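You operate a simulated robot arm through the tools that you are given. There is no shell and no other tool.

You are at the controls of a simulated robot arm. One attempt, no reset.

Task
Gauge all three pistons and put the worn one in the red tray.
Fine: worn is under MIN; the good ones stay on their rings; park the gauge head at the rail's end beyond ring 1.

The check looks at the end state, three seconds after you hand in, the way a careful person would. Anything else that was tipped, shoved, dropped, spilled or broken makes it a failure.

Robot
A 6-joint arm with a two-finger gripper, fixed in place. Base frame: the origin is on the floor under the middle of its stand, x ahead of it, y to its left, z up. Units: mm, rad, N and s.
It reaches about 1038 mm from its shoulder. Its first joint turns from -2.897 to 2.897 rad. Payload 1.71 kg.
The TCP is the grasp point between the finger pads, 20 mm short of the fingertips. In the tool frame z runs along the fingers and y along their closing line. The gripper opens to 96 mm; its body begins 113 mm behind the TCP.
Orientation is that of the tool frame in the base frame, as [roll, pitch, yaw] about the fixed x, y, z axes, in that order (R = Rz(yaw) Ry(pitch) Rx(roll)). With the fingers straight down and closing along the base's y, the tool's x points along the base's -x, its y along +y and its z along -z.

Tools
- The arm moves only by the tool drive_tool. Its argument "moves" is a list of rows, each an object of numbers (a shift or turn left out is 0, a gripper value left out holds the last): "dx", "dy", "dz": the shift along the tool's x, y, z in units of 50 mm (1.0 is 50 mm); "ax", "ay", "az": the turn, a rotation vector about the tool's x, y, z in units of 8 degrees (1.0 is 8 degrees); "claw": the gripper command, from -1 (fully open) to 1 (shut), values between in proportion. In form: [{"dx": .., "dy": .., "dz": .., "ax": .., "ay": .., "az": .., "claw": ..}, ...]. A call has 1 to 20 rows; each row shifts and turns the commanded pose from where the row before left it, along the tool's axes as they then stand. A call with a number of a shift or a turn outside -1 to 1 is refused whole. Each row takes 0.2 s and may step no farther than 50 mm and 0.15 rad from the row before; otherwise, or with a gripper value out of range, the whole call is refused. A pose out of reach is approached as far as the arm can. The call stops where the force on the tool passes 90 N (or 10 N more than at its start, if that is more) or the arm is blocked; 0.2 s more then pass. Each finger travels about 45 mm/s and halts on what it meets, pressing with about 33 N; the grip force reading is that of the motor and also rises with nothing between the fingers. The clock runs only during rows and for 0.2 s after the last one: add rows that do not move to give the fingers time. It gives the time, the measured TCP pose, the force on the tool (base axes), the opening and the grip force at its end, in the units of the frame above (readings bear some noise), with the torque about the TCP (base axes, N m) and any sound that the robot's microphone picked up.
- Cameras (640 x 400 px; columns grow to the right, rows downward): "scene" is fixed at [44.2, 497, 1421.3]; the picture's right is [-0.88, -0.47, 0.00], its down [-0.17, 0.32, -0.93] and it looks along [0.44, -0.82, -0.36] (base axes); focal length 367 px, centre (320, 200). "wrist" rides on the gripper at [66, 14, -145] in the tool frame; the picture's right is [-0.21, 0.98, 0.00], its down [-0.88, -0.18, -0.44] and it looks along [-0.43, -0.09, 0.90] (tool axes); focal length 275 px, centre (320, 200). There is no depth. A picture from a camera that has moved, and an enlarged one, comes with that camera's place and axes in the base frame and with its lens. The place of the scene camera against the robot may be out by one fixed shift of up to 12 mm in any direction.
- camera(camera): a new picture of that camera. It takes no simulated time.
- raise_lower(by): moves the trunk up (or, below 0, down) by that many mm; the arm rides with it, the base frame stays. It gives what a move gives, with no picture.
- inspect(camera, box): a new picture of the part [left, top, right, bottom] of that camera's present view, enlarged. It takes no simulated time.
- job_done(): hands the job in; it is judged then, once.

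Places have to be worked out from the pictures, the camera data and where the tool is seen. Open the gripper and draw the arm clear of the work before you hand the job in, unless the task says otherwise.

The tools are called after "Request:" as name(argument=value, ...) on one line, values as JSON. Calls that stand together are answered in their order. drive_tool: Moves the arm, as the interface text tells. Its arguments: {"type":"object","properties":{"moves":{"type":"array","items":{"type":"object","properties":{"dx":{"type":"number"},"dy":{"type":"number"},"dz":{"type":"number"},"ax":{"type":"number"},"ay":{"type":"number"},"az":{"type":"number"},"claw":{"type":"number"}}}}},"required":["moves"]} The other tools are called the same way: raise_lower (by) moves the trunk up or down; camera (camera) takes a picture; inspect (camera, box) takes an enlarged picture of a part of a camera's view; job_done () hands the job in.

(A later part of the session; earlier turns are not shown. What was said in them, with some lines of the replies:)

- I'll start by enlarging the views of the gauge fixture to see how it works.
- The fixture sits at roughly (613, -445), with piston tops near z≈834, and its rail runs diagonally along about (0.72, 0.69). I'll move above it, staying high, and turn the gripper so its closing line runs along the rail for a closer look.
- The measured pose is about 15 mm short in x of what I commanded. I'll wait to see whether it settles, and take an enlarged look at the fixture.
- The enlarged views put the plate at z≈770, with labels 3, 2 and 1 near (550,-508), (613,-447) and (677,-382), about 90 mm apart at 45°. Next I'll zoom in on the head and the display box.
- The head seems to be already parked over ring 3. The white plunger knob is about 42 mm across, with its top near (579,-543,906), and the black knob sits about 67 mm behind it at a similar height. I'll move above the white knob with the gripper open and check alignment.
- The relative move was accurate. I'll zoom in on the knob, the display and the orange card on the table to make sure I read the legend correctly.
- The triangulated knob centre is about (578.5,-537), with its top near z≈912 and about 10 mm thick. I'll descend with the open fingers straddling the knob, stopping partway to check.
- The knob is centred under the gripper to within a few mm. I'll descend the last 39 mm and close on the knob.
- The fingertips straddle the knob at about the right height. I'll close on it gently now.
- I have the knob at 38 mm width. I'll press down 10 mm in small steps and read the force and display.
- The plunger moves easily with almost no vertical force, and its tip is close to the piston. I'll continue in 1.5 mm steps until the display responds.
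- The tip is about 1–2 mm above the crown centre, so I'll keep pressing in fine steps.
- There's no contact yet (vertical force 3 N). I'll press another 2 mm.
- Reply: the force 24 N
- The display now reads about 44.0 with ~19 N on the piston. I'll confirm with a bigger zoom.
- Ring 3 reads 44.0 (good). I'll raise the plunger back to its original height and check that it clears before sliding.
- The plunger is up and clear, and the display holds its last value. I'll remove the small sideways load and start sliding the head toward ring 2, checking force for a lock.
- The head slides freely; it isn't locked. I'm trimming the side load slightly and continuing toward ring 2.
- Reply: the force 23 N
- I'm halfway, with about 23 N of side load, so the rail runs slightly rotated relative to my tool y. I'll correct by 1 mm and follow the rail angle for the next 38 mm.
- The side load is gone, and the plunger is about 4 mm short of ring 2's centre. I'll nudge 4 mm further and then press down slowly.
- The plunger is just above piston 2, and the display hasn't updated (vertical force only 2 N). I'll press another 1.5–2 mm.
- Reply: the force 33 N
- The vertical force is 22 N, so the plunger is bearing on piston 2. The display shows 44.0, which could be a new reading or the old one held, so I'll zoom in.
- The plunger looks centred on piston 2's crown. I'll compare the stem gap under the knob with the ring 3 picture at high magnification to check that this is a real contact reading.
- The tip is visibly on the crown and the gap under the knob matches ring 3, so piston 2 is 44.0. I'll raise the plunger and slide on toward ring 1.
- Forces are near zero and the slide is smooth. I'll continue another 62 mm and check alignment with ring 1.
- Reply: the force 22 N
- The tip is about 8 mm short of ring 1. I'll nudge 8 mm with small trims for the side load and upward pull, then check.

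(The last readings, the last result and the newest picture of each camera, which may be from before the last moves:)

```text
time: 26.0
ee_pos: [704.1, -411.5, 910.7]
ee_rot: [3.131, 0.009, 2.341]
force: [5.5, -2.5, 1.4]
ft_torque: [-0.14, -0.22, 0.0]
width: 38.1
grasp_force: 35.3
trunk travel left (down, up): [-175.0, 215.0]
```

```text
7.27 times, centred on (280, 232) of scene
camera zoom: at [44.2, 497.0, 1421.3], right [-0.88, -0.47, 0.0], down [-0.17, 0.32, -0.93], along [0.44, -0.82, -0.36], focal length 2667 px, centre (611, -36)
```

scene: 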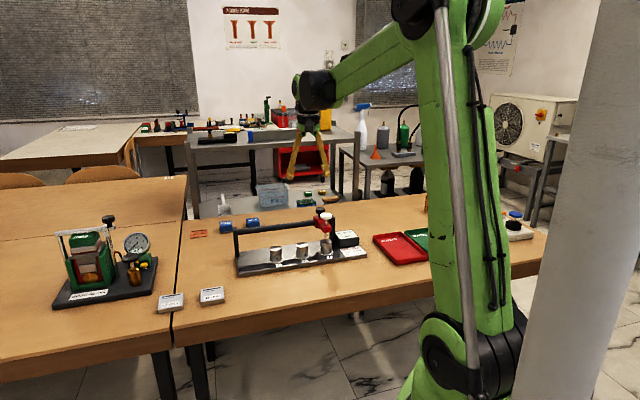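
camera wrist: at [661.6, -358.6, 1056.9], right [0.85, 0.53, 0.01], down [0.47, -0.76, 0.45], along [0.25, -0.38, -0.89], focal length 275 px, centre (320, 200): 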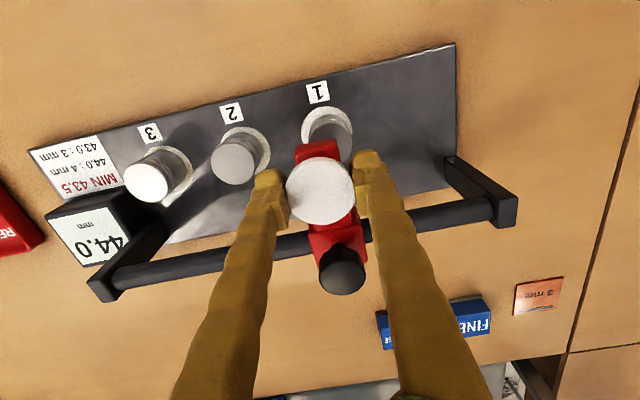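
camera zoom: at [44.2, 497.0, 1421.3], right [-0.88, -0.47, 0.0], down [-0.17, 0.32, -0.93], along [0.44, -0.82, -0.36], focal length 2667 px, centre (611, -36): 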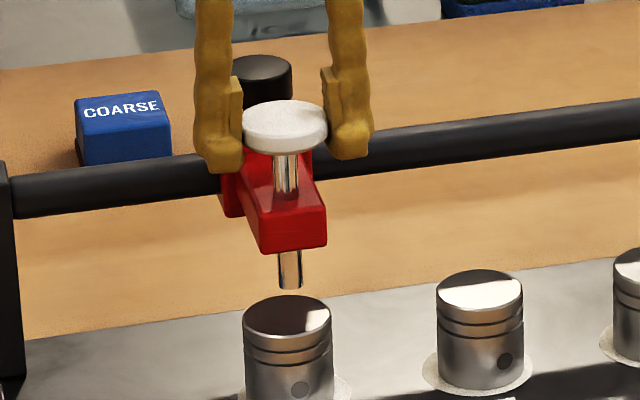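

It's aligned over piston 1 within about 1–2 mm. I'll press down 16 mm and read the display.

Request:
drive_tool(moves=[{"dy": 0.015}, {"dz": 0.06}, {"dz": 0.06}, {"dz": 0.06}, {"dz": 0.06}, {"dz": 0.03}, {"dz": 0.02}, {"dz": 0.02}, {}])

Request:
inspect(camera="scene", box=[332, 225, 364, 245])

Request:
inspect(camera="scene", box=[250, 205, 310, 260])

```text
time: 28.0
ee_pos: [705.3, -409.1, 894.5]
ee_rot: [3.131, 0.011, 2.34]
force: [11.8, -9.9, 3.6]
ft_torque: [-0.12, -0.19, -0.01]
width: 37.7
grasp_force: 35.0
trunk travel left (down, up): [-175.0, 215.0]
```

```text
16.00 times, centred on (348, 235) of scene
camera zoom: at [44.2, 497.0, 1421.3], right [-0.88, -0.47, 0.0], down [-0.17, 0.32, -0.93], along [0.44, -0.82, -0.36], focal length 5868 px, centre (-128, -360)
```

zoom: 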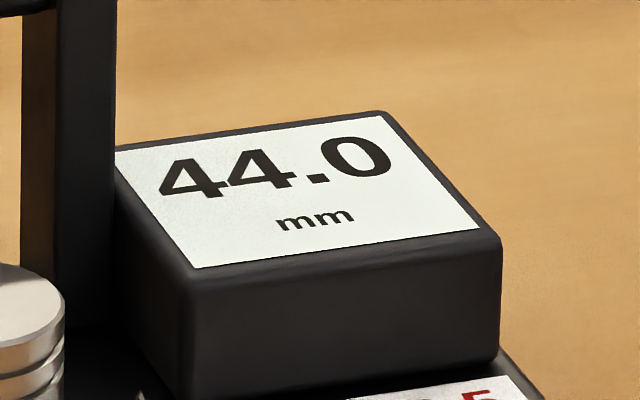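

```text
7.27 times, centred on (280, 232) of scene
camera zoom: at [44.2, 497.0, 1421.3], right [-0.88, -0.47, 0.0], down [-0.17, 0.32, -0.93], along [0.44, -0.82, -0.36], focal length 2667 px, centre (611, -36)
```

zoom: 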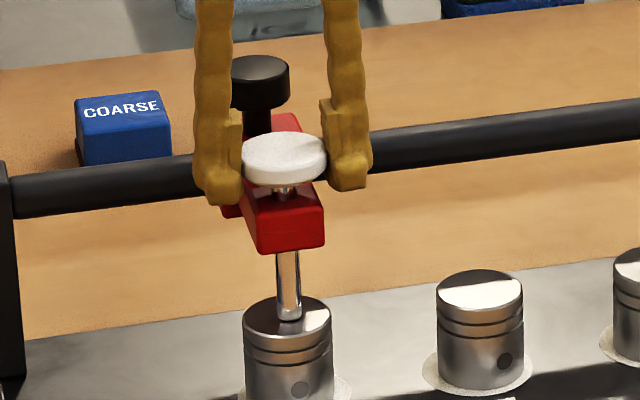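

The vertical force is only 3.6 N, so there's no firm contact yet and the old reading is being held. I'll press in 0.75 mm increments.

Request:
drive_tool(moves=[{"dz": 0.015}, {"dz": 0.015}, {}])

Request:
inspect(camera="scene", box=[332, 225, 364, 245])

Request:
inspect(camera="scene", box=[250, 205, 310, 260])

```text
time: 28.8
ee_pos: [704.0, -410.5, 893.6]
ee_rot: [3.13, 0.01, 2.338]
force: [13.0, -13.4, 11.1]
ft_torque: [-0.08, -0.12, -0.05]
width: 38.1
grasp_force: 34.8
trunk travel left (down, up): [-175.0, 215.0]
```

```text
16.00 times, centred on (348, 235) of scene
camera zoom: at [44.2, 497.0, 1421.3], right [-0.88, -0.47, 0.0], down [-0.17, 0.32, -0.93], along [0.44, -0.82, -0.36], focal length 5868 px, centre (-128, -360)
```

zoom: 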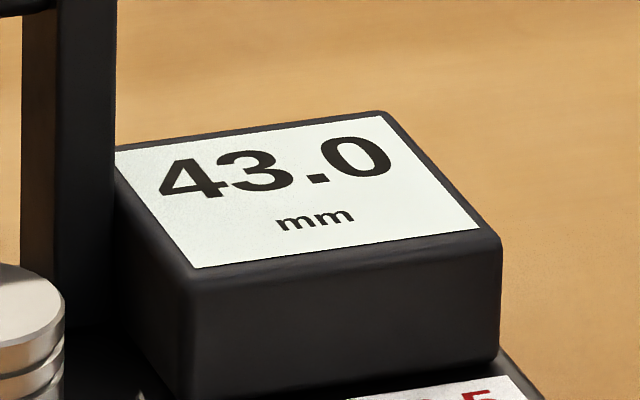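

```text
7.27 times, centred on (280, 232) of scene
camera zoom: at [44.2, 497.0, 1421.3], right [-0.88, -0.47, 0.0], down [-0.17, 0.32, -0.93], along [0.44, -0.82, -0.36], focal length 2667 px, centre (611, -36)
```

zoom: 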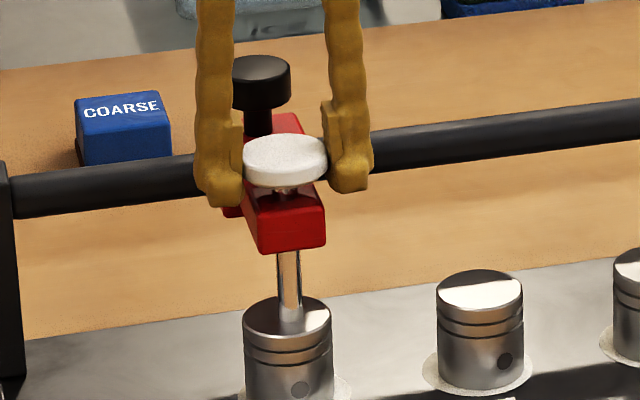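

Piston 1 reads 43.0, below MIN 43.5, so it's the worn one. Since the display latches and piston 2 happened to show the same 44.0, I'll slide back and gauge piston 2 again to be certain; the display should change from 43.0 if it registers.

Request:
drive_tool(moves=[{"dz": -0.08}, {"dz": -0.08}, {"dz": -0.08}, {"dz": -0.08}, {"dz": -0.02}, {}, {"dy": -0.2, "dx": -0.0045}, {"dy": -0.2, "dx": -0.0045}, {"dy": -0.2, "dx": -0.0045}, {"dy": -0.2, "dx": -0.0045}, {"dy": -0.2, "dx": -0.0045}, {"dy": -0.2, "dx": -0.0045}, {"dy": -0.2, "dx": -0.0045}, {"dy": -0.2, "dx": -0.0045}, {"dy": -0.225, "dx": -0.0045}, {}, {}])

Request:
inspect(camera="scene", box=[270, 205, 330, 260])

```text
time: 32.4
ee_pos: [639.2, -474.6, 910.8]
ee_rot: [3.132, 0.009, 2.339]
force: [2.8, 1.4, 0.9]
ft_torque: [0.01, -0.05, 0.04]
width: 37.9
grasp_force: 35.2
trunk travel left (down, up): [-175.0, 215.0]
```

```text
7.27 times, centred on (300, 232) of scene
camera zoom: at [44.2, 497.0, 1421.3], right [-0.88, -0.47, 0.0], down [-0.17, 0.32, -0.93], along [0.44, -0.82, -0.36], focal length 2667 px, centre (466, -36)
```

zoom: 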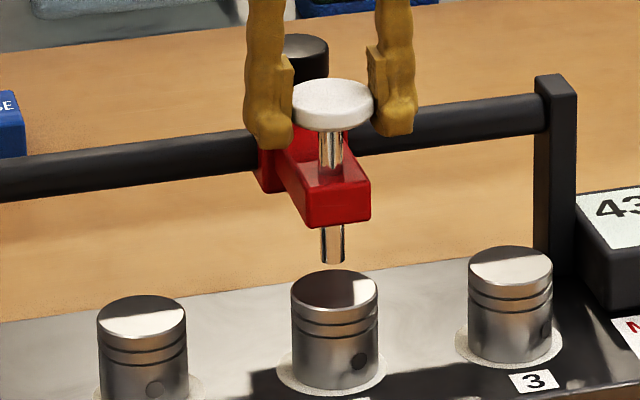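

The head is centred over piston 2 again with no side load. I'll press 17 mm as before and check that the display changes.

Request:
drive_tool(moves=[{"dz": 0.06}, {"dz": 0.06}, {"dz": 0.06}, {"dz": 0.06}, {"dz": 0.03}, {"dz": 0.02}, {"dz": 0.015}, {"dz": 0.01}, {}])

Request:
inspect(camera="scene", box=[290, 200, 370, 260])

```text
time: 34.4
ee_pos: [640.6, -474.2, 895.1]
ee_rot: [3.13, 0.011, 2.341]
force: [-7.2, 7.8, 4.6]
ft_torque: [0.07, 0.07, -0.02]
width: 37.8
grasp_force: 35.1
trunk travel left (down, up): [-175.0, 215.0]
```

```text
6.67 times, centred on (330, 230) of scene
camera zoom: at [44.2, 497.0, 1421.3], right [-0.88, -0.47, 0.0], down [-0.17, 0.32, -0.93], along [0.44, -0.82, -0.36], focal length 2445 px, centre (253, 0)
```

zoom: 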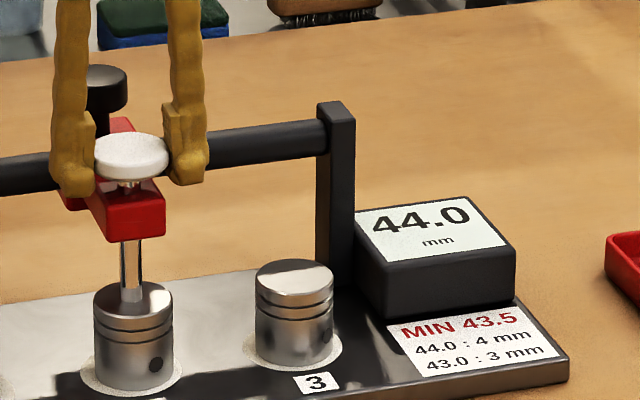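

The display changed from 43.0 to 44.0, so piston 2 is confirmed good and piston 1 (43.0) is worn. I'll raise the plunger and slide the head along the rail past ring 1.

Request:
drive_tool(moves=[{"dz": -0.08}, {"dz": -0.08}, {"dz": -0.08}, {"dz": -0.075}, {}, {"dy": 0.2, "dx": 0.0045}, {"dy": 0.2, "dx": 0.0045}, {"dy": 0.2, "dx": 0.0045}, {"dy": 0.2, "dx": 0.0045}, {"dy": 0.2, "dx": 0.0045}, {"dy": 0.2, "dx": 0.0045}, {"dy": 0.2, "dx": 0.0045}, {"dy": 0.2, "dx": 0.0045}, {"dy": 0.2, "dx": 0.0045}, {"dy": 0.2, "dx": 0.0045}, {"dy": 0.2, "dx": 0.0045}, {"dy": 0.2, "dx": 0.0045}, {}, {}])

Request:
inspect(camera="scene", box=[220, 185, 320, 270])

Request:
camera(camera="wrist")

```text
time: 38.4
ee_pos: [723.6, -390.1, 911.0]
ee_rot: [3.131, 0.01, 2.34]
force: [20.0, -19.6, 1.7]
ft_torque: [-0.23, -0.34, 0.02]
width: 37.9
grasp_force: 35.3
trunk travel left (down, up): [-175.0, 215.0]
```

```text
4.71 times, centred on (270, 228) of scene
camera zoom: at [44.2, 497.0, 1421.3], right [-0.88, -0.47, 0.0], down [-0.17, 0.32, -0.93], along [0.44, -0.82, -0.36], focal length 1726 px, centre (555, 71)
```

zoom: 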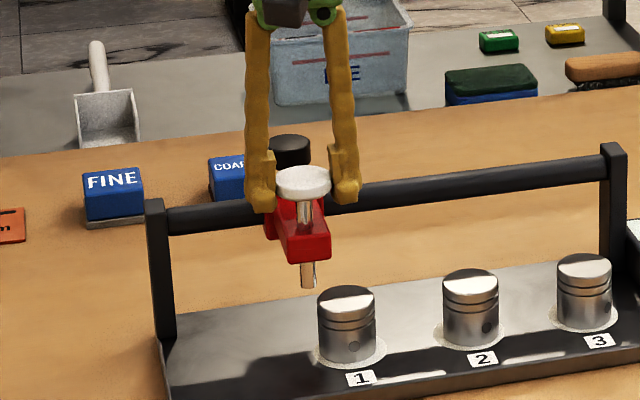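

```text
taken
camera wrist: at [687.1, -332.4, 1054.8], right [0.85, 0.53, 0.01], down [0.47, -0.76, 0.45], along [0.25, -0.38, -0.89], focal length 275 px, centre (320, 200)
```

wrist: 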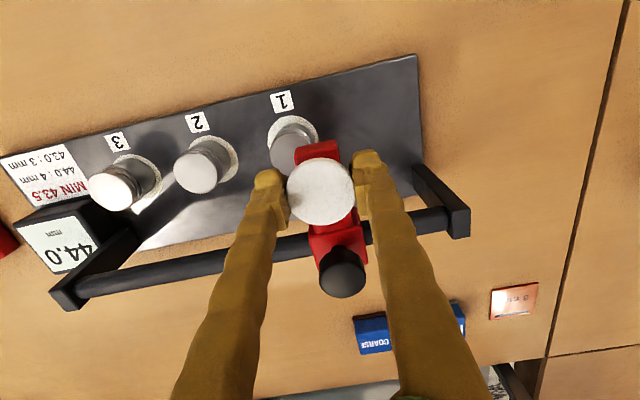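

The head is about 30 mm past ring 1, with roughly 55 mm of rail left and some side load. I'll trim that and slide another 45 mm.

Request:
drive_tool(moves=[{"dx": -0.02}, {"dy": 0.15, "dx": 0.002}, {"dy": 0.15, "dx": 0.002}, {"dy": 0.15, "dx": 0.002}, {"dy": 0.15, "dx": 0.002}, {"dy": 0.15, "dx": 0.002}, {"dy": 0.15, "dx": 0.002}, {}, {}])

Request:
inspect(camera="scene", box=[220, 185, 320, 270])

Request:
camera(camera="wrist")

```text
time: 40.4
ee_pos: [757.0, -359.4, 910.9]
ee_rot: [3.132, 0.011, 2.341]
force: [-11.8, 13.2, -6.0]
ft_torque: [0.17, 0.16, -0.01]
width: 38.0
grasp_force: 34.9
trunk travel left (down, up): [-175.0, 215.0]
```

```text
4.71 times, centred on (270, 228) of scene
camera zoom: at [44.2, 497.0, 1421.3], right [-0.88, -0.47, 0.0], down [-0.17, 0.32, -0.93], along [0.44, -0.82, -0.36], focal length 1726 px, centre (555, 71)
```

zoom: 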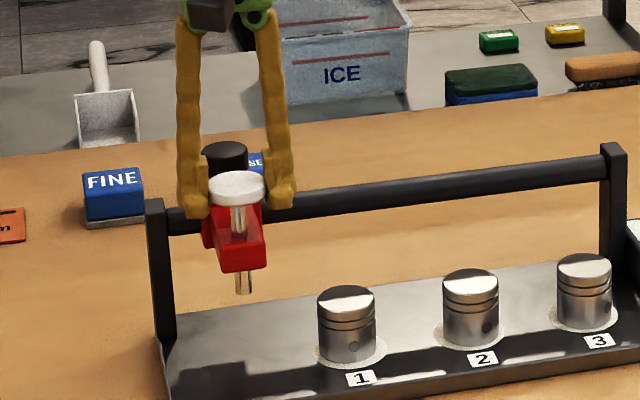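

```text
taken
camera wrist: at [719.7, -299.7, 1057.0], right [0.85, 0.53, 0.01], down [0.47, -0.76, 0.45], along [0.25, -0.38, -0.89], focal length 275 px, centre (320, 200)
```

wrist: 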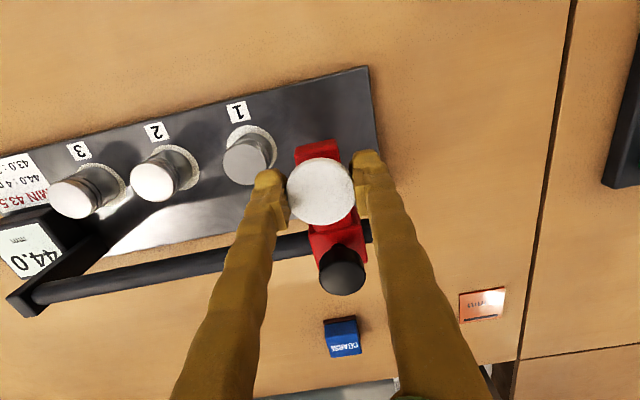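

About 20 mm of rail remains. I'll trim the load and approach the end in two stages, watching for the stop.

Request:
drive_tool(moves=[{"dx": 0.012, "dz": 0.008}, {"dy": 0.08, "dx": 0.001}, {"dy": 0.08, "dx": 0.001}, {"dy": 0.08, "dx": 0.001}, {}, {}])

Request:
inspect(camera="scene", box=[230, 200, 290, 260])

```text
time: 41.8
ee_pos: [765.4, -349.6, 911.4]
ee_rot: [3.132, 0.011, 2.34]
force: [-6.4, 8.8, 1.9]
ft_torque: [0.12, 0.0, -0.06]
width: 37.9
grasp_force: 35.2
trunk travel left (down, up): [-175.0, 215.0]
```

```text
6.67 times, centred on (260, 230) of scene
camera zoom: at [44.2, 497.0, 1421.3], right [-0.88, -0.47, 0.0], down [-0.17, 0.32, -0.93], along [0.44, -0.82, -0.36], focal length 2445 px, centre (720, 0)
```

zoom: 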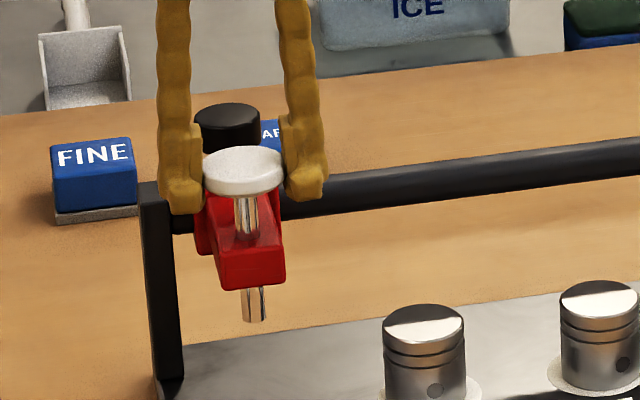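

About 10 mm of rail is still visible between the post and the red block. I'll go 7.5 mm further in 2.5 mm steps.

Request:
drive_tool(moves=[{"dy": 0.05, "dx": 0.004}, {"dy": 0.05, "dx": 0.002}, {"dy": 0.05, "dx": 0.001}, {}, {}])

Request:
inspect(camera="scene", box=[230, 200, 290, 260])

```text
time: 43.0
ee_pos: [767.7, -345.3, 912.0]
ee_rot: [3.131, 0.011, 2.338]
force: [-20.1, -19.7, -0.1]
ft_torque: [-0.27, 0.12, -0.12]
width: 37.7
grasp_force: 34.9
trunk travel left (down, up): [-175.0, 215.0]
```

```text
6.67 times, centred on (260, 230) of scene
camera zoom: at [44.2, 497.0, 1421.3], right [-0.88, -0.47, 0.0], down [-0.17, 0.32, -0.93], along [0.44, -0.82, -0.36], focal length 2445 px, centre (720, 0)
```

zoom: 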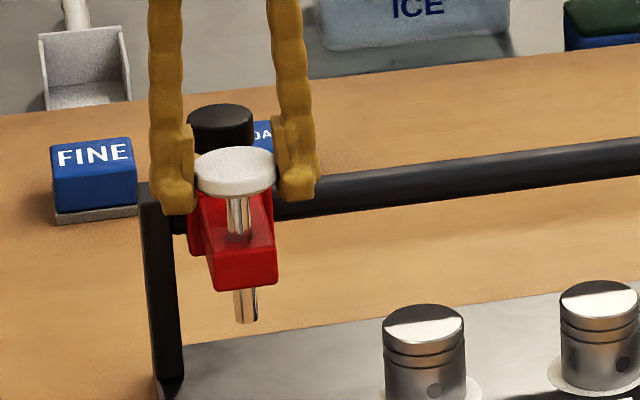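

The head has hit its travel stop (−28 N along the rail), so it is at the rail's end beyond ring 1. I'll relieve the push, open the fingers, then lift straight up.

Request:
drive_tool(moves=[{"dy": -0.025}, {}, {"claw": -1}, {}, {}, {}, {}])

Request:
inspect(camera="scene", box=[220, 180, 300, 260])

```text
time: 44.6
ee_pos: [769.3, -345.0, 911.5]
ee_rot: [3.131, 0.01, 2.34]
force: [0.0, 0.2, -0.6]
ft_torque: [0.0, 0.0, 0.02]
width: 96.0
grasp_force: 0.0
trunk travel left (down, up): [-175.0, 215.0]
```

```text
5.00 times, centred on (260, 220) of scene
camera zoom: at [44.2, 497.0, 1421.3], right [-0.88, -0.47, 0.0], down [-0.17, 0.32, -0.93], along [0.44, -0.82, -0.36], focal length 1834 px, centre (620, 100)
```

zoom: 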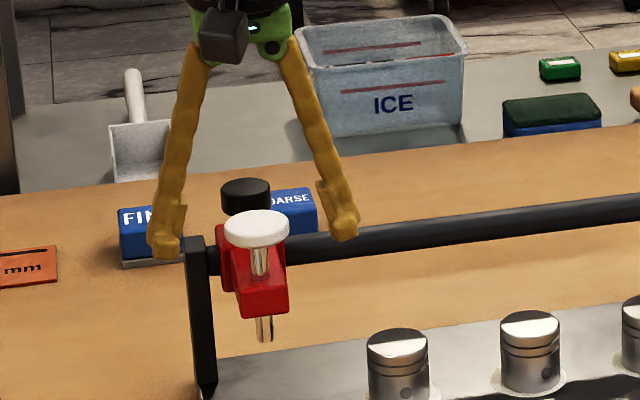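

Released cleanly, and the head stays at the rail end. I'll lift 110 mm, narrow the fingers to about 60 mm, and move over piston 1.

Request:
drive_tool(moves=[{"dz": -0.5}, {"dz": -0.7}, {"dz": -0.8}, {"dz": -0.2}, {"dy": -0.5, "dx": -0.01, "claw": -0.25}, {"dy": -0.6, "dx": -0.016}, {"dy": -0.5, "dx": -0.01}, {"dy": -0.238, "dx": -0.01}, {}, {}, {}])

Request:
camera(camera="wrist")

Request:
camera(camera="scene")

```text
time: 47.0
ee_pos: [701.8, -410.9, 1019.2]
ee_rot: [3.132, 0.012, 2.34]
force: [-0.4, 0.5, -0.2]
ft_torque: [-0.01, 0.02, 0.02]
width: 60.1
grasp_force: 0.0
trunk travel left (down, up): [-175.0, 215.0]
```

```text
taken
camera wrist: at [665.4, -352.8, 1164.2], right [0.85, 0.53, 0.01], down [0.47, -0.76, 0.45], along [0.25, -0.38, -0.89], focal length 275 px, centre (320, 200)
```

wrist: 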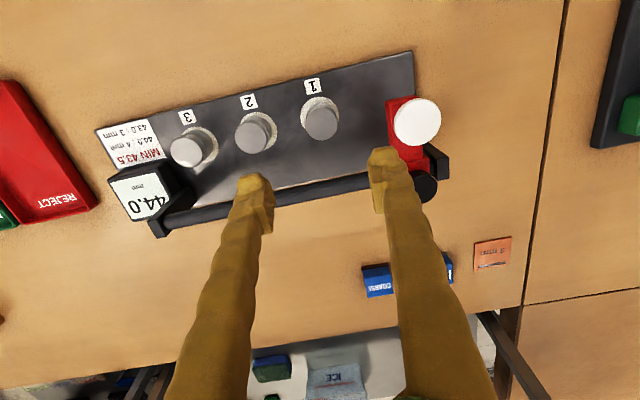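

```text
taken
```

scene: 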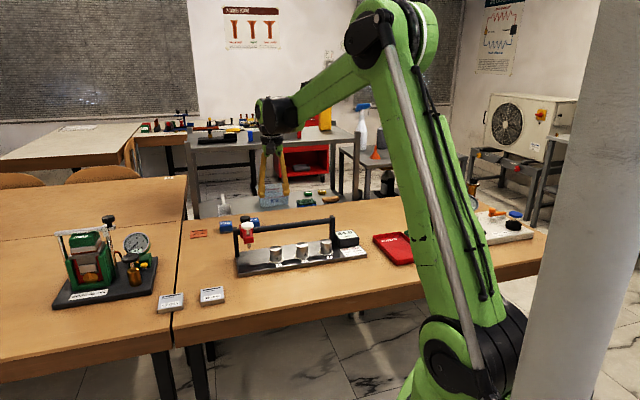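

The gripper is above piston 1 at z≈1019. I'll zoom the wrist view to measure the piston's centre.

Request:
inspect(camera="wrist", box=[240, 70, 400, 170])

```text
4.00 times, centred on (320, 120) of wrist
camera zoom: at [665.4, -352.8, 1164.2], right [0.85, 0.53, 0.01], down [0.47, -0.76, 0.45], along [0.25, -0.38, -0.89], focal length 1101 px, centre (320, 520)
```

zoom: 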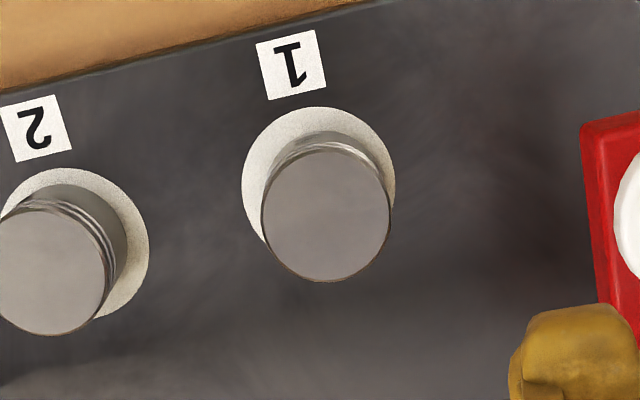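

The piston 1 centre measures about (706,-410.5). I'll remove the 0.9° tool tilt, centre up, and descend to z≈935 for another check.

Request:
drive_tool(moves=[{"ax": 0.067, "ay": 0.085}, {"dx": -0.053, "dy": 0.066}, {"dz": 0.6}, {"dz": 0.6}, {"dz": 0.45}, {}, {}])

Request:
inspect(camera="wrist", box=[200, 60, 440, 210])

Request:
inspect(camera="scene", box=[220, 180, 320, 270])

```text
time: 48.6
ee_pos: [707.8, -408.7, 938.8]
ee_rot: [3.142, -0.002, 2.341]
force: [0.1, -0.5, -0.1]
ft_torque: [-0.01, -0.03, -0.02]
width: 60.2
grasp_force: 0.1
trunk travel left (down, up): [-175.0, 215.0]
```

```text
2.67 times, centred on (320, 135) of wrist
camera zoom: at [674.0, -351.3, 1084.4], right [0.85, 0.53, 0.0], down [0.48, -0.76, 0.44], along [0.24, -0.37, -0.9], focal length 734 px, centre (320, 373)
```

zoom: 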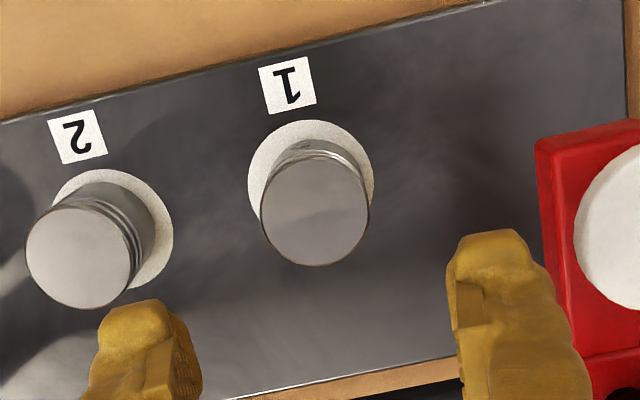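

```text
4.44 times, centred on (270, 225) of scene
camera zoom: at [44.2, 497.0, 1421.3], right [-0.88, -0.47, 0.0], down [-0.17, 0.32, -0.93], along [0.44, -0.82, -0.36], focal length 1630 px, centre (542, 89)
```

zoom: 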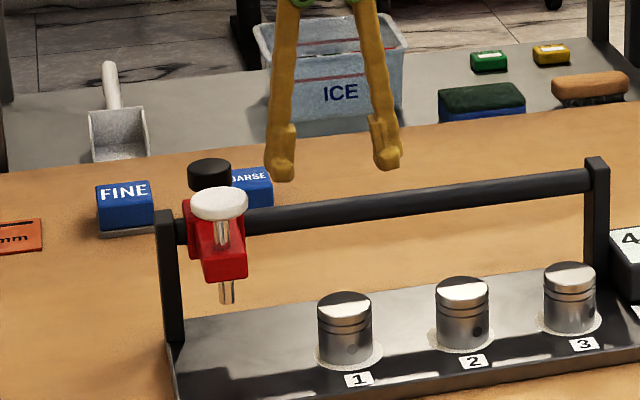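

The tool is now vertical and centred on piston 1 within about 2 mm. I'll descend with the fingers at 60 mm to TCP z≈815 (tips at ~795) and check clearances.

Request:
drive_tool(moves=[{"dz": 0.5}, {"dz": 0.5}, {"dz": 0.5}, {"dz": 0.5}, {"dz": 0.3}, {"dz": 0.176}, {}, {}])

Request:
inspect(camera="wrist", box=[200, 60, 440, 210])

Request:
inspect(camera="scene", box=[230, 200, 320, 270])

```text
time: 50.4
ee_pos: [706.7, -409.6, 815.2]
ee_rot: [-3.14, -0.002, 2.341]
force: [0.0, -0.5, -0.2]
ft_torque: [0.01, 0.03, 0.01]
width: 60.1
grasp_force: 0.1
trunk travel left (down, up): [-175.0, 215.0]
```

```text
2.67 times, centred on (320, 135) of wrist
camera zoom: at [672.6, -352.1, 960.7], right [0.85, 0.53, 0.0], down [0.48, -0.76, 0.44], along [0.24, -0.37, -0.9], focal length 734 px, centre (320, 373)
```

zoom: 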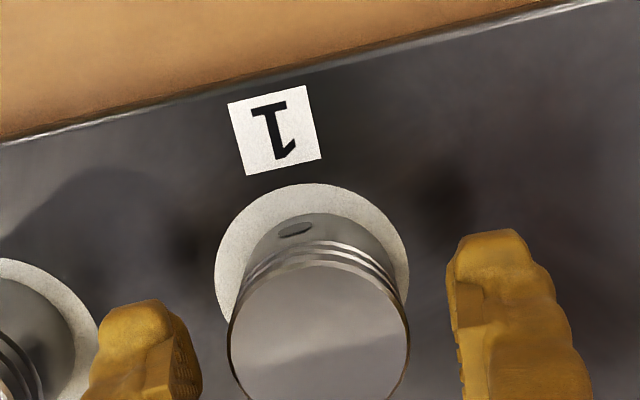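

```text
5.71 times, centred on (275, 235) of scene
camera zoom: at [44.2, 497.0, 1421.3], right [-0.88, -0.47, 0.0], down [-0.17, 0.32, -0.93], along [0.44, -0.82, -0.36], focal length 2096 px, centre (577, 0)
```

zoom: 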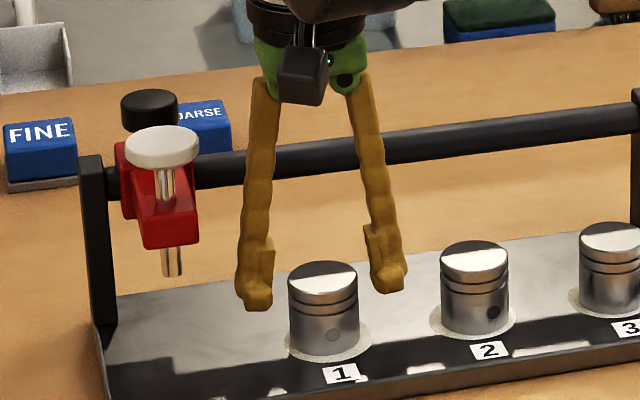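

The fingers straddle piston 1 with clearance on both sides. I'll go down another 12 mm (tips ~13 mm above the plate) and close on it.

Request:
drive_tool(moves=[{"dz": 0.12}, {"dz": 0.12}, {}, {}])

Request:
inspect(camera="scene", box=[230, 200, 320, 270])

```text
time: 51.4
ee_pos: [706.2, -409.2, 802.8]
ee_rot: [3.141, 0.0, 2.341]
force: [0.2, -0.8, -0.7]
ft_torque: [-0.01, -0.02, 0.0]
width: 60.0
grasp_force: 0.1
trunk travel left (down, up): [-175.0, 215.0]
```

```text
5.71 times, centred on (275, 235) of scene
camera zoom: at [44.2, 497.0, 1421.3], right [-0.88, -0.47, 0.0], down [-0.17, 0.32, -0.93], along [0.44, -0.82, -0.36], focal length 2096 px, centre (577, 0)
```

zoom: 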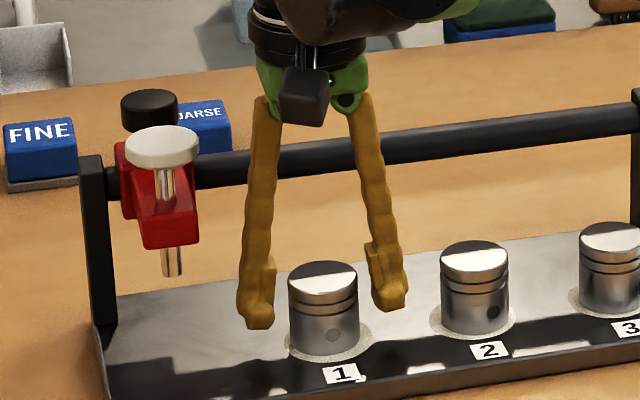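

Positioned with no contact forces. I'm closing on piston 1 now.

Request:
drive_tool(moves=[{"claw": 1}, {}, {}, {}, {}])

Request:
inspect(camera="scene", box=[230, 200, 320, 270])

```text
time: 52.6
ee_pos: [708.0, -409.4, 803.3]
ee_rot: [-3.141, -0.002, 2.341]
force: [-0.4, -1.0, -0.4]
ft_torque: [-0.01, -0.02, 0.02]
width: 40.5
grasp_force: 33.0
trunk travel left (down, up): [-175.0, 215.0]
```

```text
5.71 times, centred on (275, 235) of scene
camera zoom: at [44.2, 497.0, 1421.3], right [-0.88, -0.47, 0.0], down [-0.17, 0.32, -0.93], along [0.44, -0.82, -0.36], focal length 2096 px, centre (577, 0)
```

zoom: 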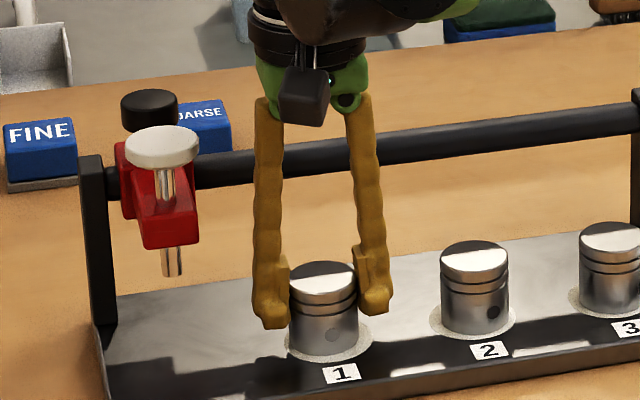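

Gripped at 40.5 mm. I'll lift straight up, slowly at first, and check that it comes out cleanly.

Request:
drive_tool(moves=[{"dz": -0.1}, {"dz": -0.2}, {"dz": -0.4}, {"dz": -0.6}, {"dz": -0.8}, {"dz": -0.8}, {"dz": -0.5}, {}, {}])

Request:
camera(camera="scene")

Request:
camera(camera="wrist")

```text
time: 54.6
ee_pos: [705.7, -410.3, 973.8]
ee_rot: [-3.141, -0.002, 2.341]
force: [0.3, 0.5, -0.3]
ft_torque: [0.02, -0.01, 0.01]
width: 40.4
grasp_force: 32.7
trunk travel left (down, up): [-175.0, 215.0]
```

```text
taken
```

scene: 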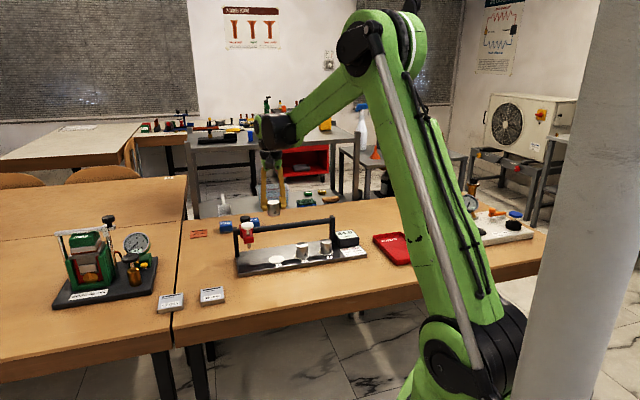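

```text
taken
camera wrist: at [671.1, -352.8, 1119.4], right [0.85, 0.53, 0.0], down [0.48, -0.76, 0.44], along [0.24, -0.37, -0.9], focal length 275 px, centre (320, 200)
```

wrist: 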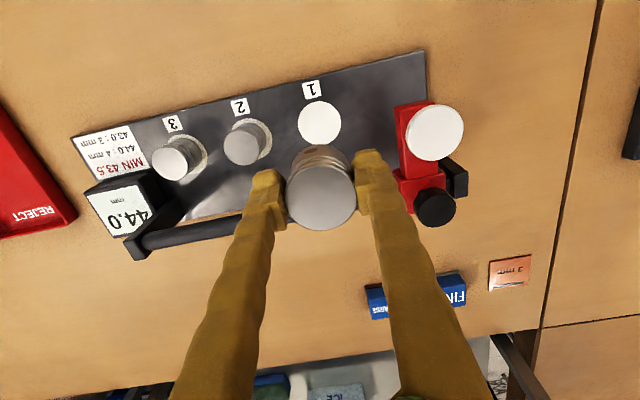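

The piston is held securely. I'll carry it at z≈974 toward the red tray, about 455 mm back along the rail direction, and check the position from above.

Request:
drive_tool(moves=[{"dy": -0.3, "dx": 0.026}, {"dy": -0.6, "dx": 0.052}, {"dy": -0.6, "dx": 0.052}, {"dy": -0.6, "dx": 0.052}, {"dy": -0.6, "dx": 0.052}, {"dy": -0.6, "dx": 0.052}, {"dy": -0.6, "dx": 0.052}, {"dy": -0.6, "dx": 0.052}, {"dy": -0.6, "dx": 0.052}, {"dy": -0.6, "dx": 0.052}, {"dy": -0.6, "dx": 0.052}, {"dy": -0.6, "dx": 0.052}, {"dy": -0.6, "dx": 0.052}, {"dy": -0.6, "dx": 0.052}, {"dy": -0.6, "dx": 0.052}, {"dy": -0.4, "dx": 0.04}, {}, {}])

Request:
camera(camera="scene")

Request:
camera(camera="wrist")

```text
time: 58.4
ee_pos: [354.1, -698.2, 974.0]
ee_rot: [3.141, -0.002, 2.341]
force: [0.7, -0.6, -0.7]
ft_torque: [0.01, 0.03, -0.02]
width: 40.4
grasp_force: 32.8
trunk travel left (down, up): [-175.0, 215.0]
```

```text
taken
```

scene: 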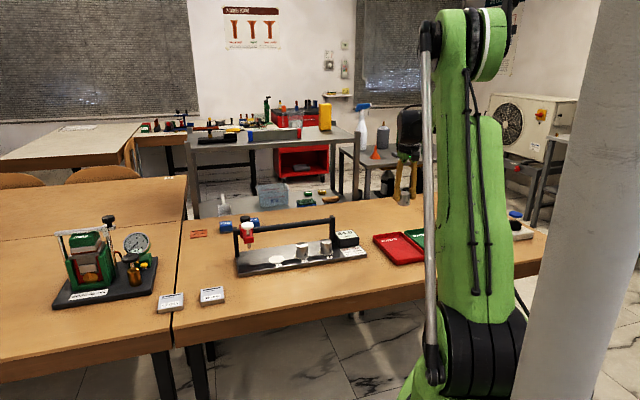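

```text
taken
camera wrist: at [318.2, -641.6, 1118.6], right [0.85, 0.53, 0.0], down [0.48, -0.76, 0.44], along [0.24, -0.37, -0.9], focal length 275 px, centre (320, 200)
```

wrist: 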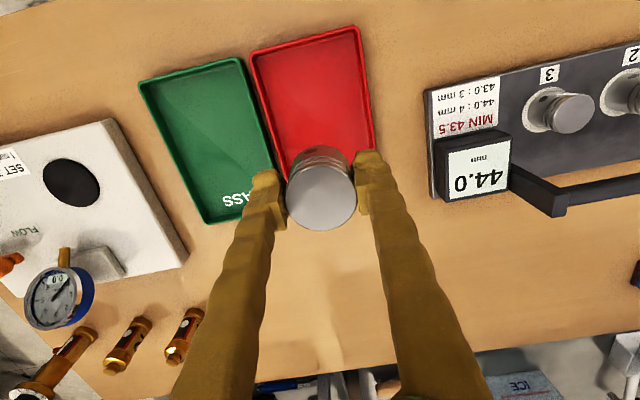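

The piston is directly over the middle of the red tray (TCP at (354,-698)). I'll lower it to z≈815, still above the floor, and look again.

Request:
drive_tool(moves=[{"dz": 0.4}, {"dz": 0.5}, {"dz": 0.5}, {"dz": 0.5}, {"dz": 0.5}, {"dz": 0.4}, {"dz": 0.3}, {"dz": 0.08}, {}, {}])

Request:
camera(camera="wrist")

Request:
inspect(camera="scene", box=[350, 180, 470, 280])

```text
time: 60.6
ee_pos: [352.5, -697.1, 812.9]
ee_rot: [3.139, -0.001, 2.338]
force: [-0.2, 0.4, -1.0]
ft_torque: [0.02, 0.0, 0.01]
width: 40.0
grasp_force: 32.7
trunk travel left (down, up): [-175.0, 215.0]
```

```text
taken
camera wrist: at [317.7, -639.5, 958.4], right [0.85, 0.53, 0.0], down [0.48, -0.76, 0.44], along [0.24, -0.38, -0.9], focal length 275 px, centre (320, 200)
```

wrist: 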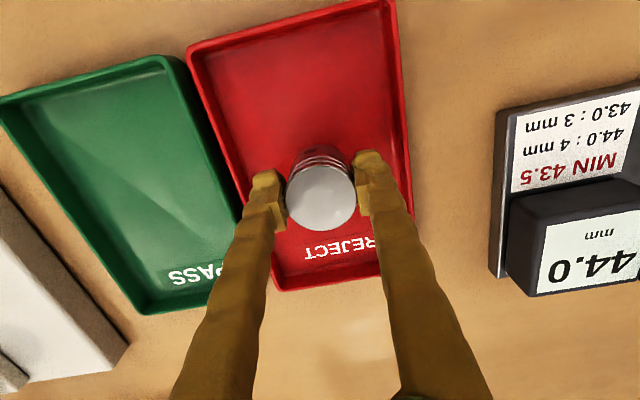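

```text
4.00 times, centred on (410, 230) of scene
camera zoom: at [44.2, 497.0, 1421.3], right [-0.88, -0.47, 0.0], down [-0.17, 0.32, -0.93], along [0.44, -0.82, -0.36], focal length 1467 px, centre (-40, 80)
```

zoom: 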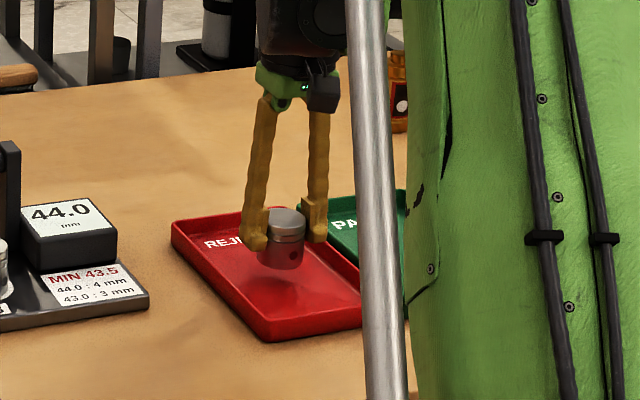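

The piston hangs over the middle of the tray, with fingers clear of the rims. I'll lower it in small steps until the floor takes the weight.

Request:
drive_tool(moves=[{"dz": 0.08}, {"dz": 0.08}, {"dz": 0.04}, {}, {}])

Request:
inspect(camera="scene", box=[390, 220, 440, 265])

```text
time: 61.8
ee_pos: [352.4, -698.3, 802.0]
ee_rot: [-3.141, -0.001, 2.339]
force: [0.4, -0.9, -1.2]
ft_torque: [-0.04, 0.0, -0.01]
width: 39.9
grasp_force: 33.0
trunk travel left (down, up): [-175.0, 215.0]
```

```text
8.89 times, centred on (415, 242) of scene
camera zoom: at [44.2, 497.0, 1421.3], right [-0.88, -0.47, 0.0], down [-0.17, 0.32, -0.93], along [0.44, -0.82, -0.36], focal length 3260 px, centre (-524, -178)
```

zoom: 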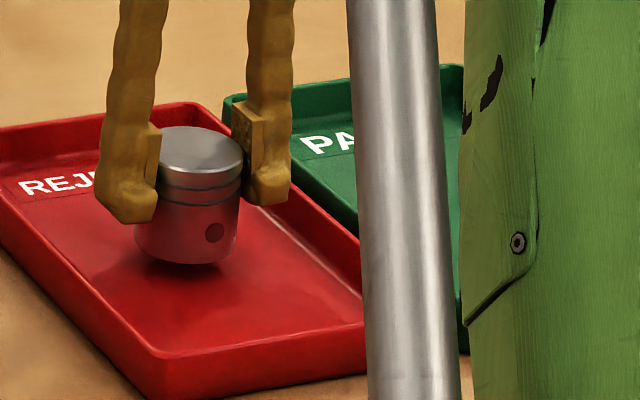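

The piston is still slightly above the tray floor (no contact force). I'll lower in 1.5 mm steps.

Request:
drive_tool(moves=[{"dz": 0.03}, {"dz": 0.03}, {"dz": 0.03}, {}])

Request:
inspect(camera="scene", box=[390, 220, 440, 265])

```text
time: 62.8
ee_pos: [352.6, -697.2, 798.8]
ee_rot: [3.141, -0.003, 2.342]
force: [0.1, 0.7, -1.1]
ft_torque: [0.01, -0.01, -0.01]
width: 40.6
grasp_force: 33.4
trunk travel left (down, up): [-175.0, 215.0]
```

```text
8.89 times, centred on (415, 242) of scene
camera zoom: at [44.2, 497.0, 1421.3], right [-0.88, -0.47, 0.0], down [-0.17, 0.32, -0.93], along [0.44, -0.82, -0.36], focal length 3260 px, centre (-524, -178)
```

zoom: 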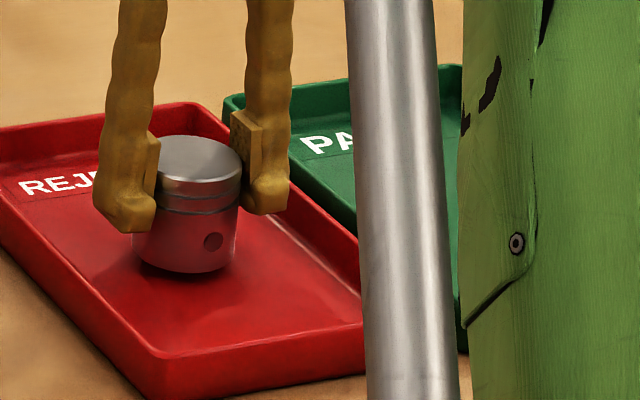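

The shadow is closing up but there's still no contact force. I'll continue in 1 mm steps.

Request:
drive_tool(moves=[{"dz": 0.02}, {"dz": 0.02}, {"dz": 0.02}, {}])

Request:
inspect(camera="scene", box=[390, 220, 440, 265])

```text
time: 63.8
ee_pos: [352.0, -698.0, 794.8]
ee_rot: [3.141, 0.0, 2.341]
force: [0.0, 0.3, -0.9]
ft_torque: [-0.01, 0.02, 0.0]
width: 40.1
grasp_force: 33.1
trunk travel left (down, up): [-175.0, 215.0]
```

```text
8.89 times, centred on (415, 242) of scene
camera zoom: at [44.2, 497.0, 1421.3], right [-0.88, -0.47, 0.0], down [-0.17, 0.32, -0.93], along [0.44, -0.82, -0.36], focal length 3260 px, centre (-524, -178)
```

zoom: 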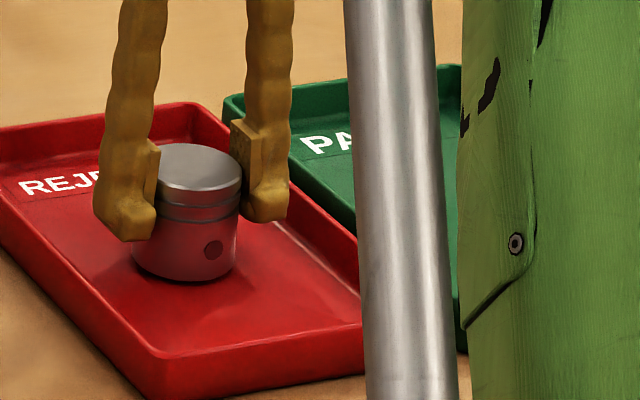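

Very near the floor now; two more 1 mm steps.

Request:
drive_tool(moves=[{"dz": 0.02}, {"dz": 0.02}, {}])

Request:
inspect(camera="scene", box=[390, 220, 440, 265])

```text
time: 64.6
ee_pos: [352.5, -697.6, 793.0]
ee_rot: [3.141, -0.003, 2.339]
force: [-0.2, 0.3, -1.0]
ft_torque: [-0.01, 0.01, -0.01]
width: 40.5
grasp_force: 32.4
trunk travel left (down, up): [-175.0, 215.0]
```

```text
8.89 times, centred on (415, 242) of scene
camera zoom: at [44.2, 497.0, 1421.3], right [-0.88, -0.47, 0.0], down [-0.17, 0.32, -0.93], along [0.44, -0.82, -0.36], focal length 3260 px, centre (-524, -178)
```

zoom: 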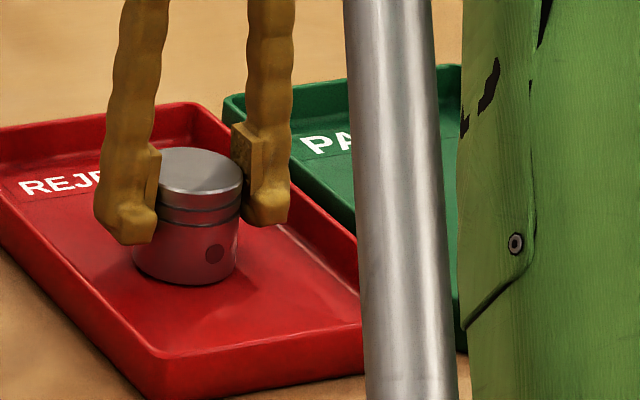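

Still no upward force (piston weight only, ~-1 N). I'll continue another 2 mm in fine steps.

Request:
drive_tool(moves=[{"dz": 0.015}, {"dz": 0.015}, {"dz": 0.01}, {}])

Request:
inspect(camera="scene", box=[390, 220, 440, 265])

```text
time: 65.6
ee_pos: [352.1, -698.4, 790.9]
ee_rot: [3.141, -0.002, 2.339]
force: [2.4, -0.5, 6.8]
ft_torque: [0.03, -0.06, -0.01]
width: 40.4
grasp_force: 33.0
trunk travel left (down, up): [-175.0, 215.0]
```

```text
8.89 times, centred on (415, 242) of scene
camera zoom: at [44.2, 497.0, 1421.3], right [-0.88, -0.47, 0.0], down [-0.17, 0.32, -0.93], along [0.44, -0.82, -0.36], focal length 3260 px, centre (-524, -178)
```

zoom: 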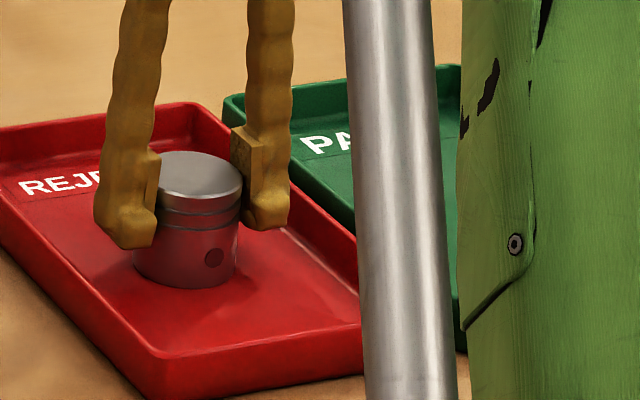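

The floor now carries it (upward force ~7 N). I'll open the fingers partway, to about 52 mm so they stay inside the rims, then check.

Request:
drive_tool(moves=[{"claw": 0.1}, {"claw": 0.0}, {"claw": -0.083}, {}, {}])

Request:
inspect(camera="scene", box=[390, 220, 440, 265])

Request:
camera(camera="wrist")

```text
time: 66.8
ee_pos: [351.6, -697.7, 791.6]
ee_rot: [-3.14, -0.001, 2.34]
force: [0.2, -0.3, 0.2]
ft_torque: [-0.01, 0.02, 0.04]
width: 52.0
grasp_force: 0.1
trunk travel left (down, up): [-175.0, 215.0]
```

```text
8.89 times, centred on (415, 242) of scene
camera zoom: at [44.2, 497.0, 1421.3], right [-0.88, -0.47, 0.0], down [-0.17, 0.32, -0.93], along [0.44, -0.82, -0.36], focal length 3260 px, centre (-524, -178)
```

zoom: 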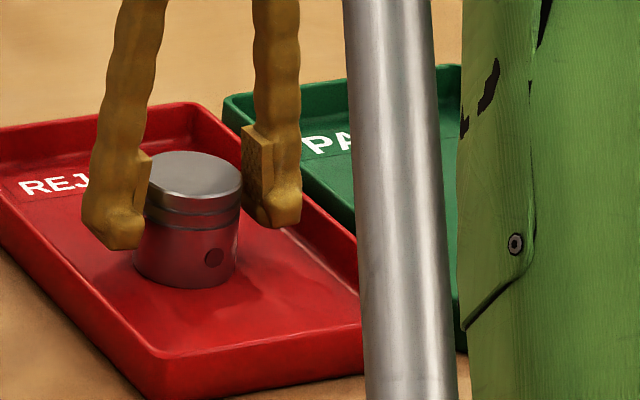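

```text
taken
camera wrist: at [317.0, -640.1, 937.2], right [0.85, 0.53, 0.0], down [0.48, -0.76, 0.44], along [0.24, -0.38, -0.9], focal length 275 px, centre (320, 200)
```

wrist: 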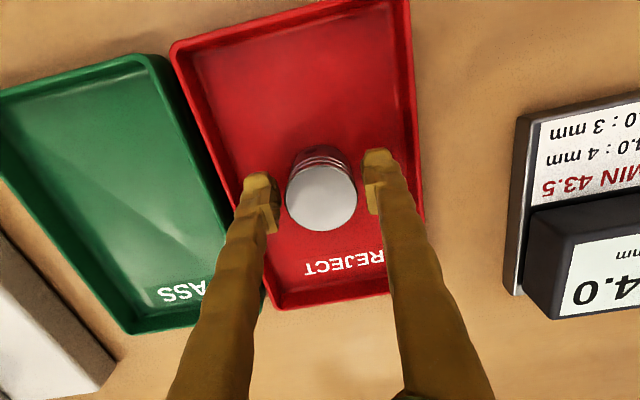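

The piston stands upright in the middle of the red tray and the fingers are clear of it. I'll rise straight up well clear, then open fully.

Request:
drive_tool(moves=[{"dz": -0.2}, {"dz": -0.4}, {"dz": -0.6}, {"dz": -0.8}, {"dz": -0.8}, {"dz": -0.8}, {"dz": -0.8}, {"claw": -1}, {}, {}, {}])

Request:
camera(camera="wrist")

Request:
camera(camera="scene")

Request:
inspect(camera="scene", box=[220, 190, 380, 290])

Request:
inspect(camera="scene", box=[360, 200, 440, 275])

```text
time: 69.2
ee_pos: [352.4, -697.5, 1012.6]
ee_rot: [-3.14, -0.001, 2.341]
force: [-0.1, -0.2, 0.4]
ft_torque: [0.02, 0.0, 0.01]
width: 95.6
grasp_force: 0.1
trunk travel left (down, up): [-175.0, 215.0]
```

```text
taken
camera wrist: at [317.6, -640.1, 1158.1], right [0.85, 0.53, 0.0], down [0.48, -0.76, 0.44], along [0.24, -0.38, -0.9], focal length 275 px, centre (320, 200)
```

wrist: 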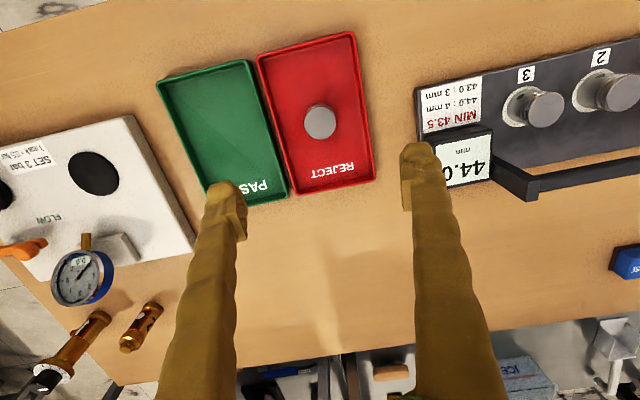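

```text
taken
```

scene: 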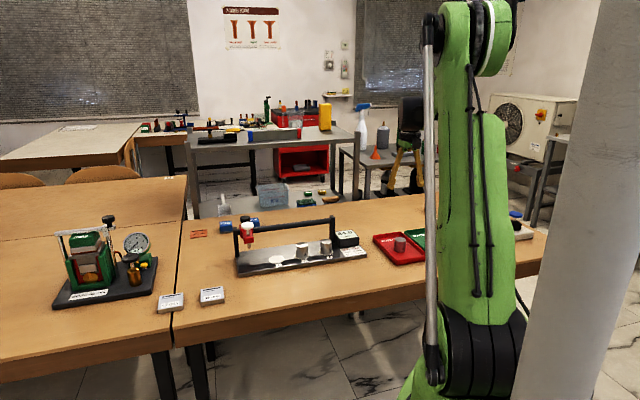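

```text
4.00 times, centred on (300, 240) of scene
camera zoom: at [44.2, 497.0, 1421.3], right [-0.88, -0.47, 0.0], down [-0.17, 0.32, -0.93], along [0.44, -0.82, -0.36], focal length 1467 px, centre (400, 40)
```

zoom: 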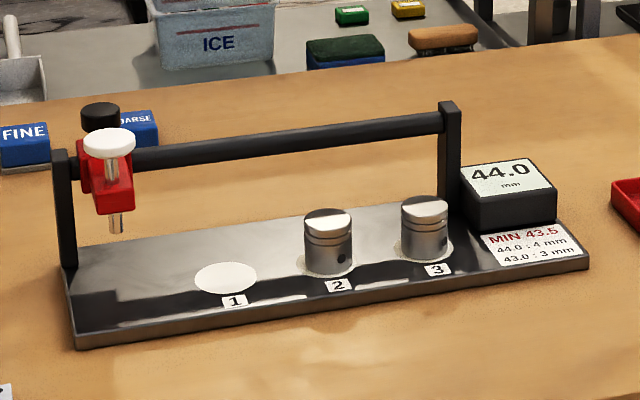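

```text
5.33 times, centred on (400, 238) of scene
camera zoom: at [44.2, 497.0, 1421.3], right [-0.88, -0.47, 0.0], down [-0.17, 0.32, -0.93], along [0.44, -0.82, -0.36], focal length 1956 px, centre (-107, 0)
```

zoom: 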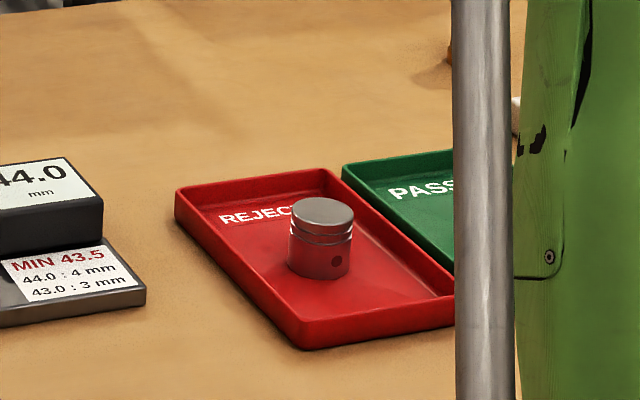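

Everything is in place: piston 1 upright in the red tray, pistons 2 and 3 on their rings, and the head against the rail end beyond ring 1. I'll raise the arm a little more to be well clear before handing in.

Request:
drive_tool(moves=[{"dz": -0.7}, {"dz": -0.7}, {"dz": -0.7}, {}, {}])

Request:
inspect(camera="scene", box=[220, 200, 300, 260])

```text
time: 70.4
ee_pos: [353.8, -697.4, 1117.8]
ee_rot: [3.141, -0.002, 2.34]
force: [0.3, -0.2, 0.0]
ft_torque: [0.0, -0.02, 0.0]
width: 95.9
grasp_force: 0.1
trunk travel left (down, up): [-175.0, 215.0]
```

```text
6.67 times, centred on (260, 230) of scene
camera zoom: at [44.2, 497.0, 1421.3], right [-0.88, -0.47, 0.0], down [-0.17, 0.32, -0.93], along [0.44, -0.82, -0.36], focal length 2445 px, centre (720, 0)
```

zoom: 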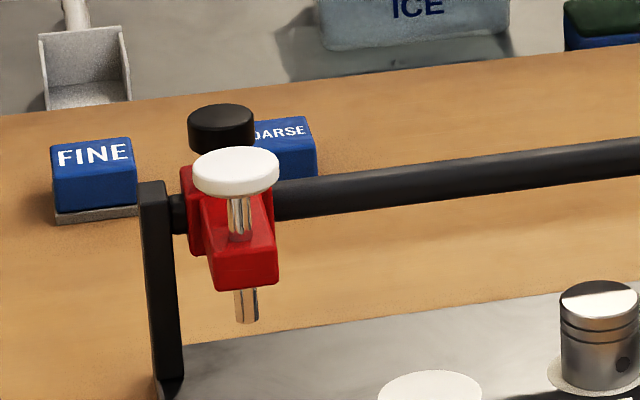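

The head rests at the rail's end with its plunger up, the gripper is open, and the arm is clear. I'm handing in.

Request:
job_done()

```text
The job is handed in.
```

All three pistons are gauged, and the worn one, from ring 1, is standing upright in the red tray. I've handed the job in; no verdict came back.

| Ring | Reading | Against MIN 43.5 | Where it is now |
|---|---|---|---|
| 1 | 43.0 mm | Under, worn | Red tray |
| 2 | 44.0 mm | Good | On its ring |
| 3 | 44.0 mm | Good | On its ring |

The display holds its last value, so piston 2's first 44.0 could have been left over from piston 3. I gauged it again after piston 1, and the display changed from 43.0 to 44.0.

The gauge head is parked at its stop at the rail's end beyond ring 1, with the plunger up. The gripper is open and the arm is raised clear. The final pictures show nothing else moved or tipped.
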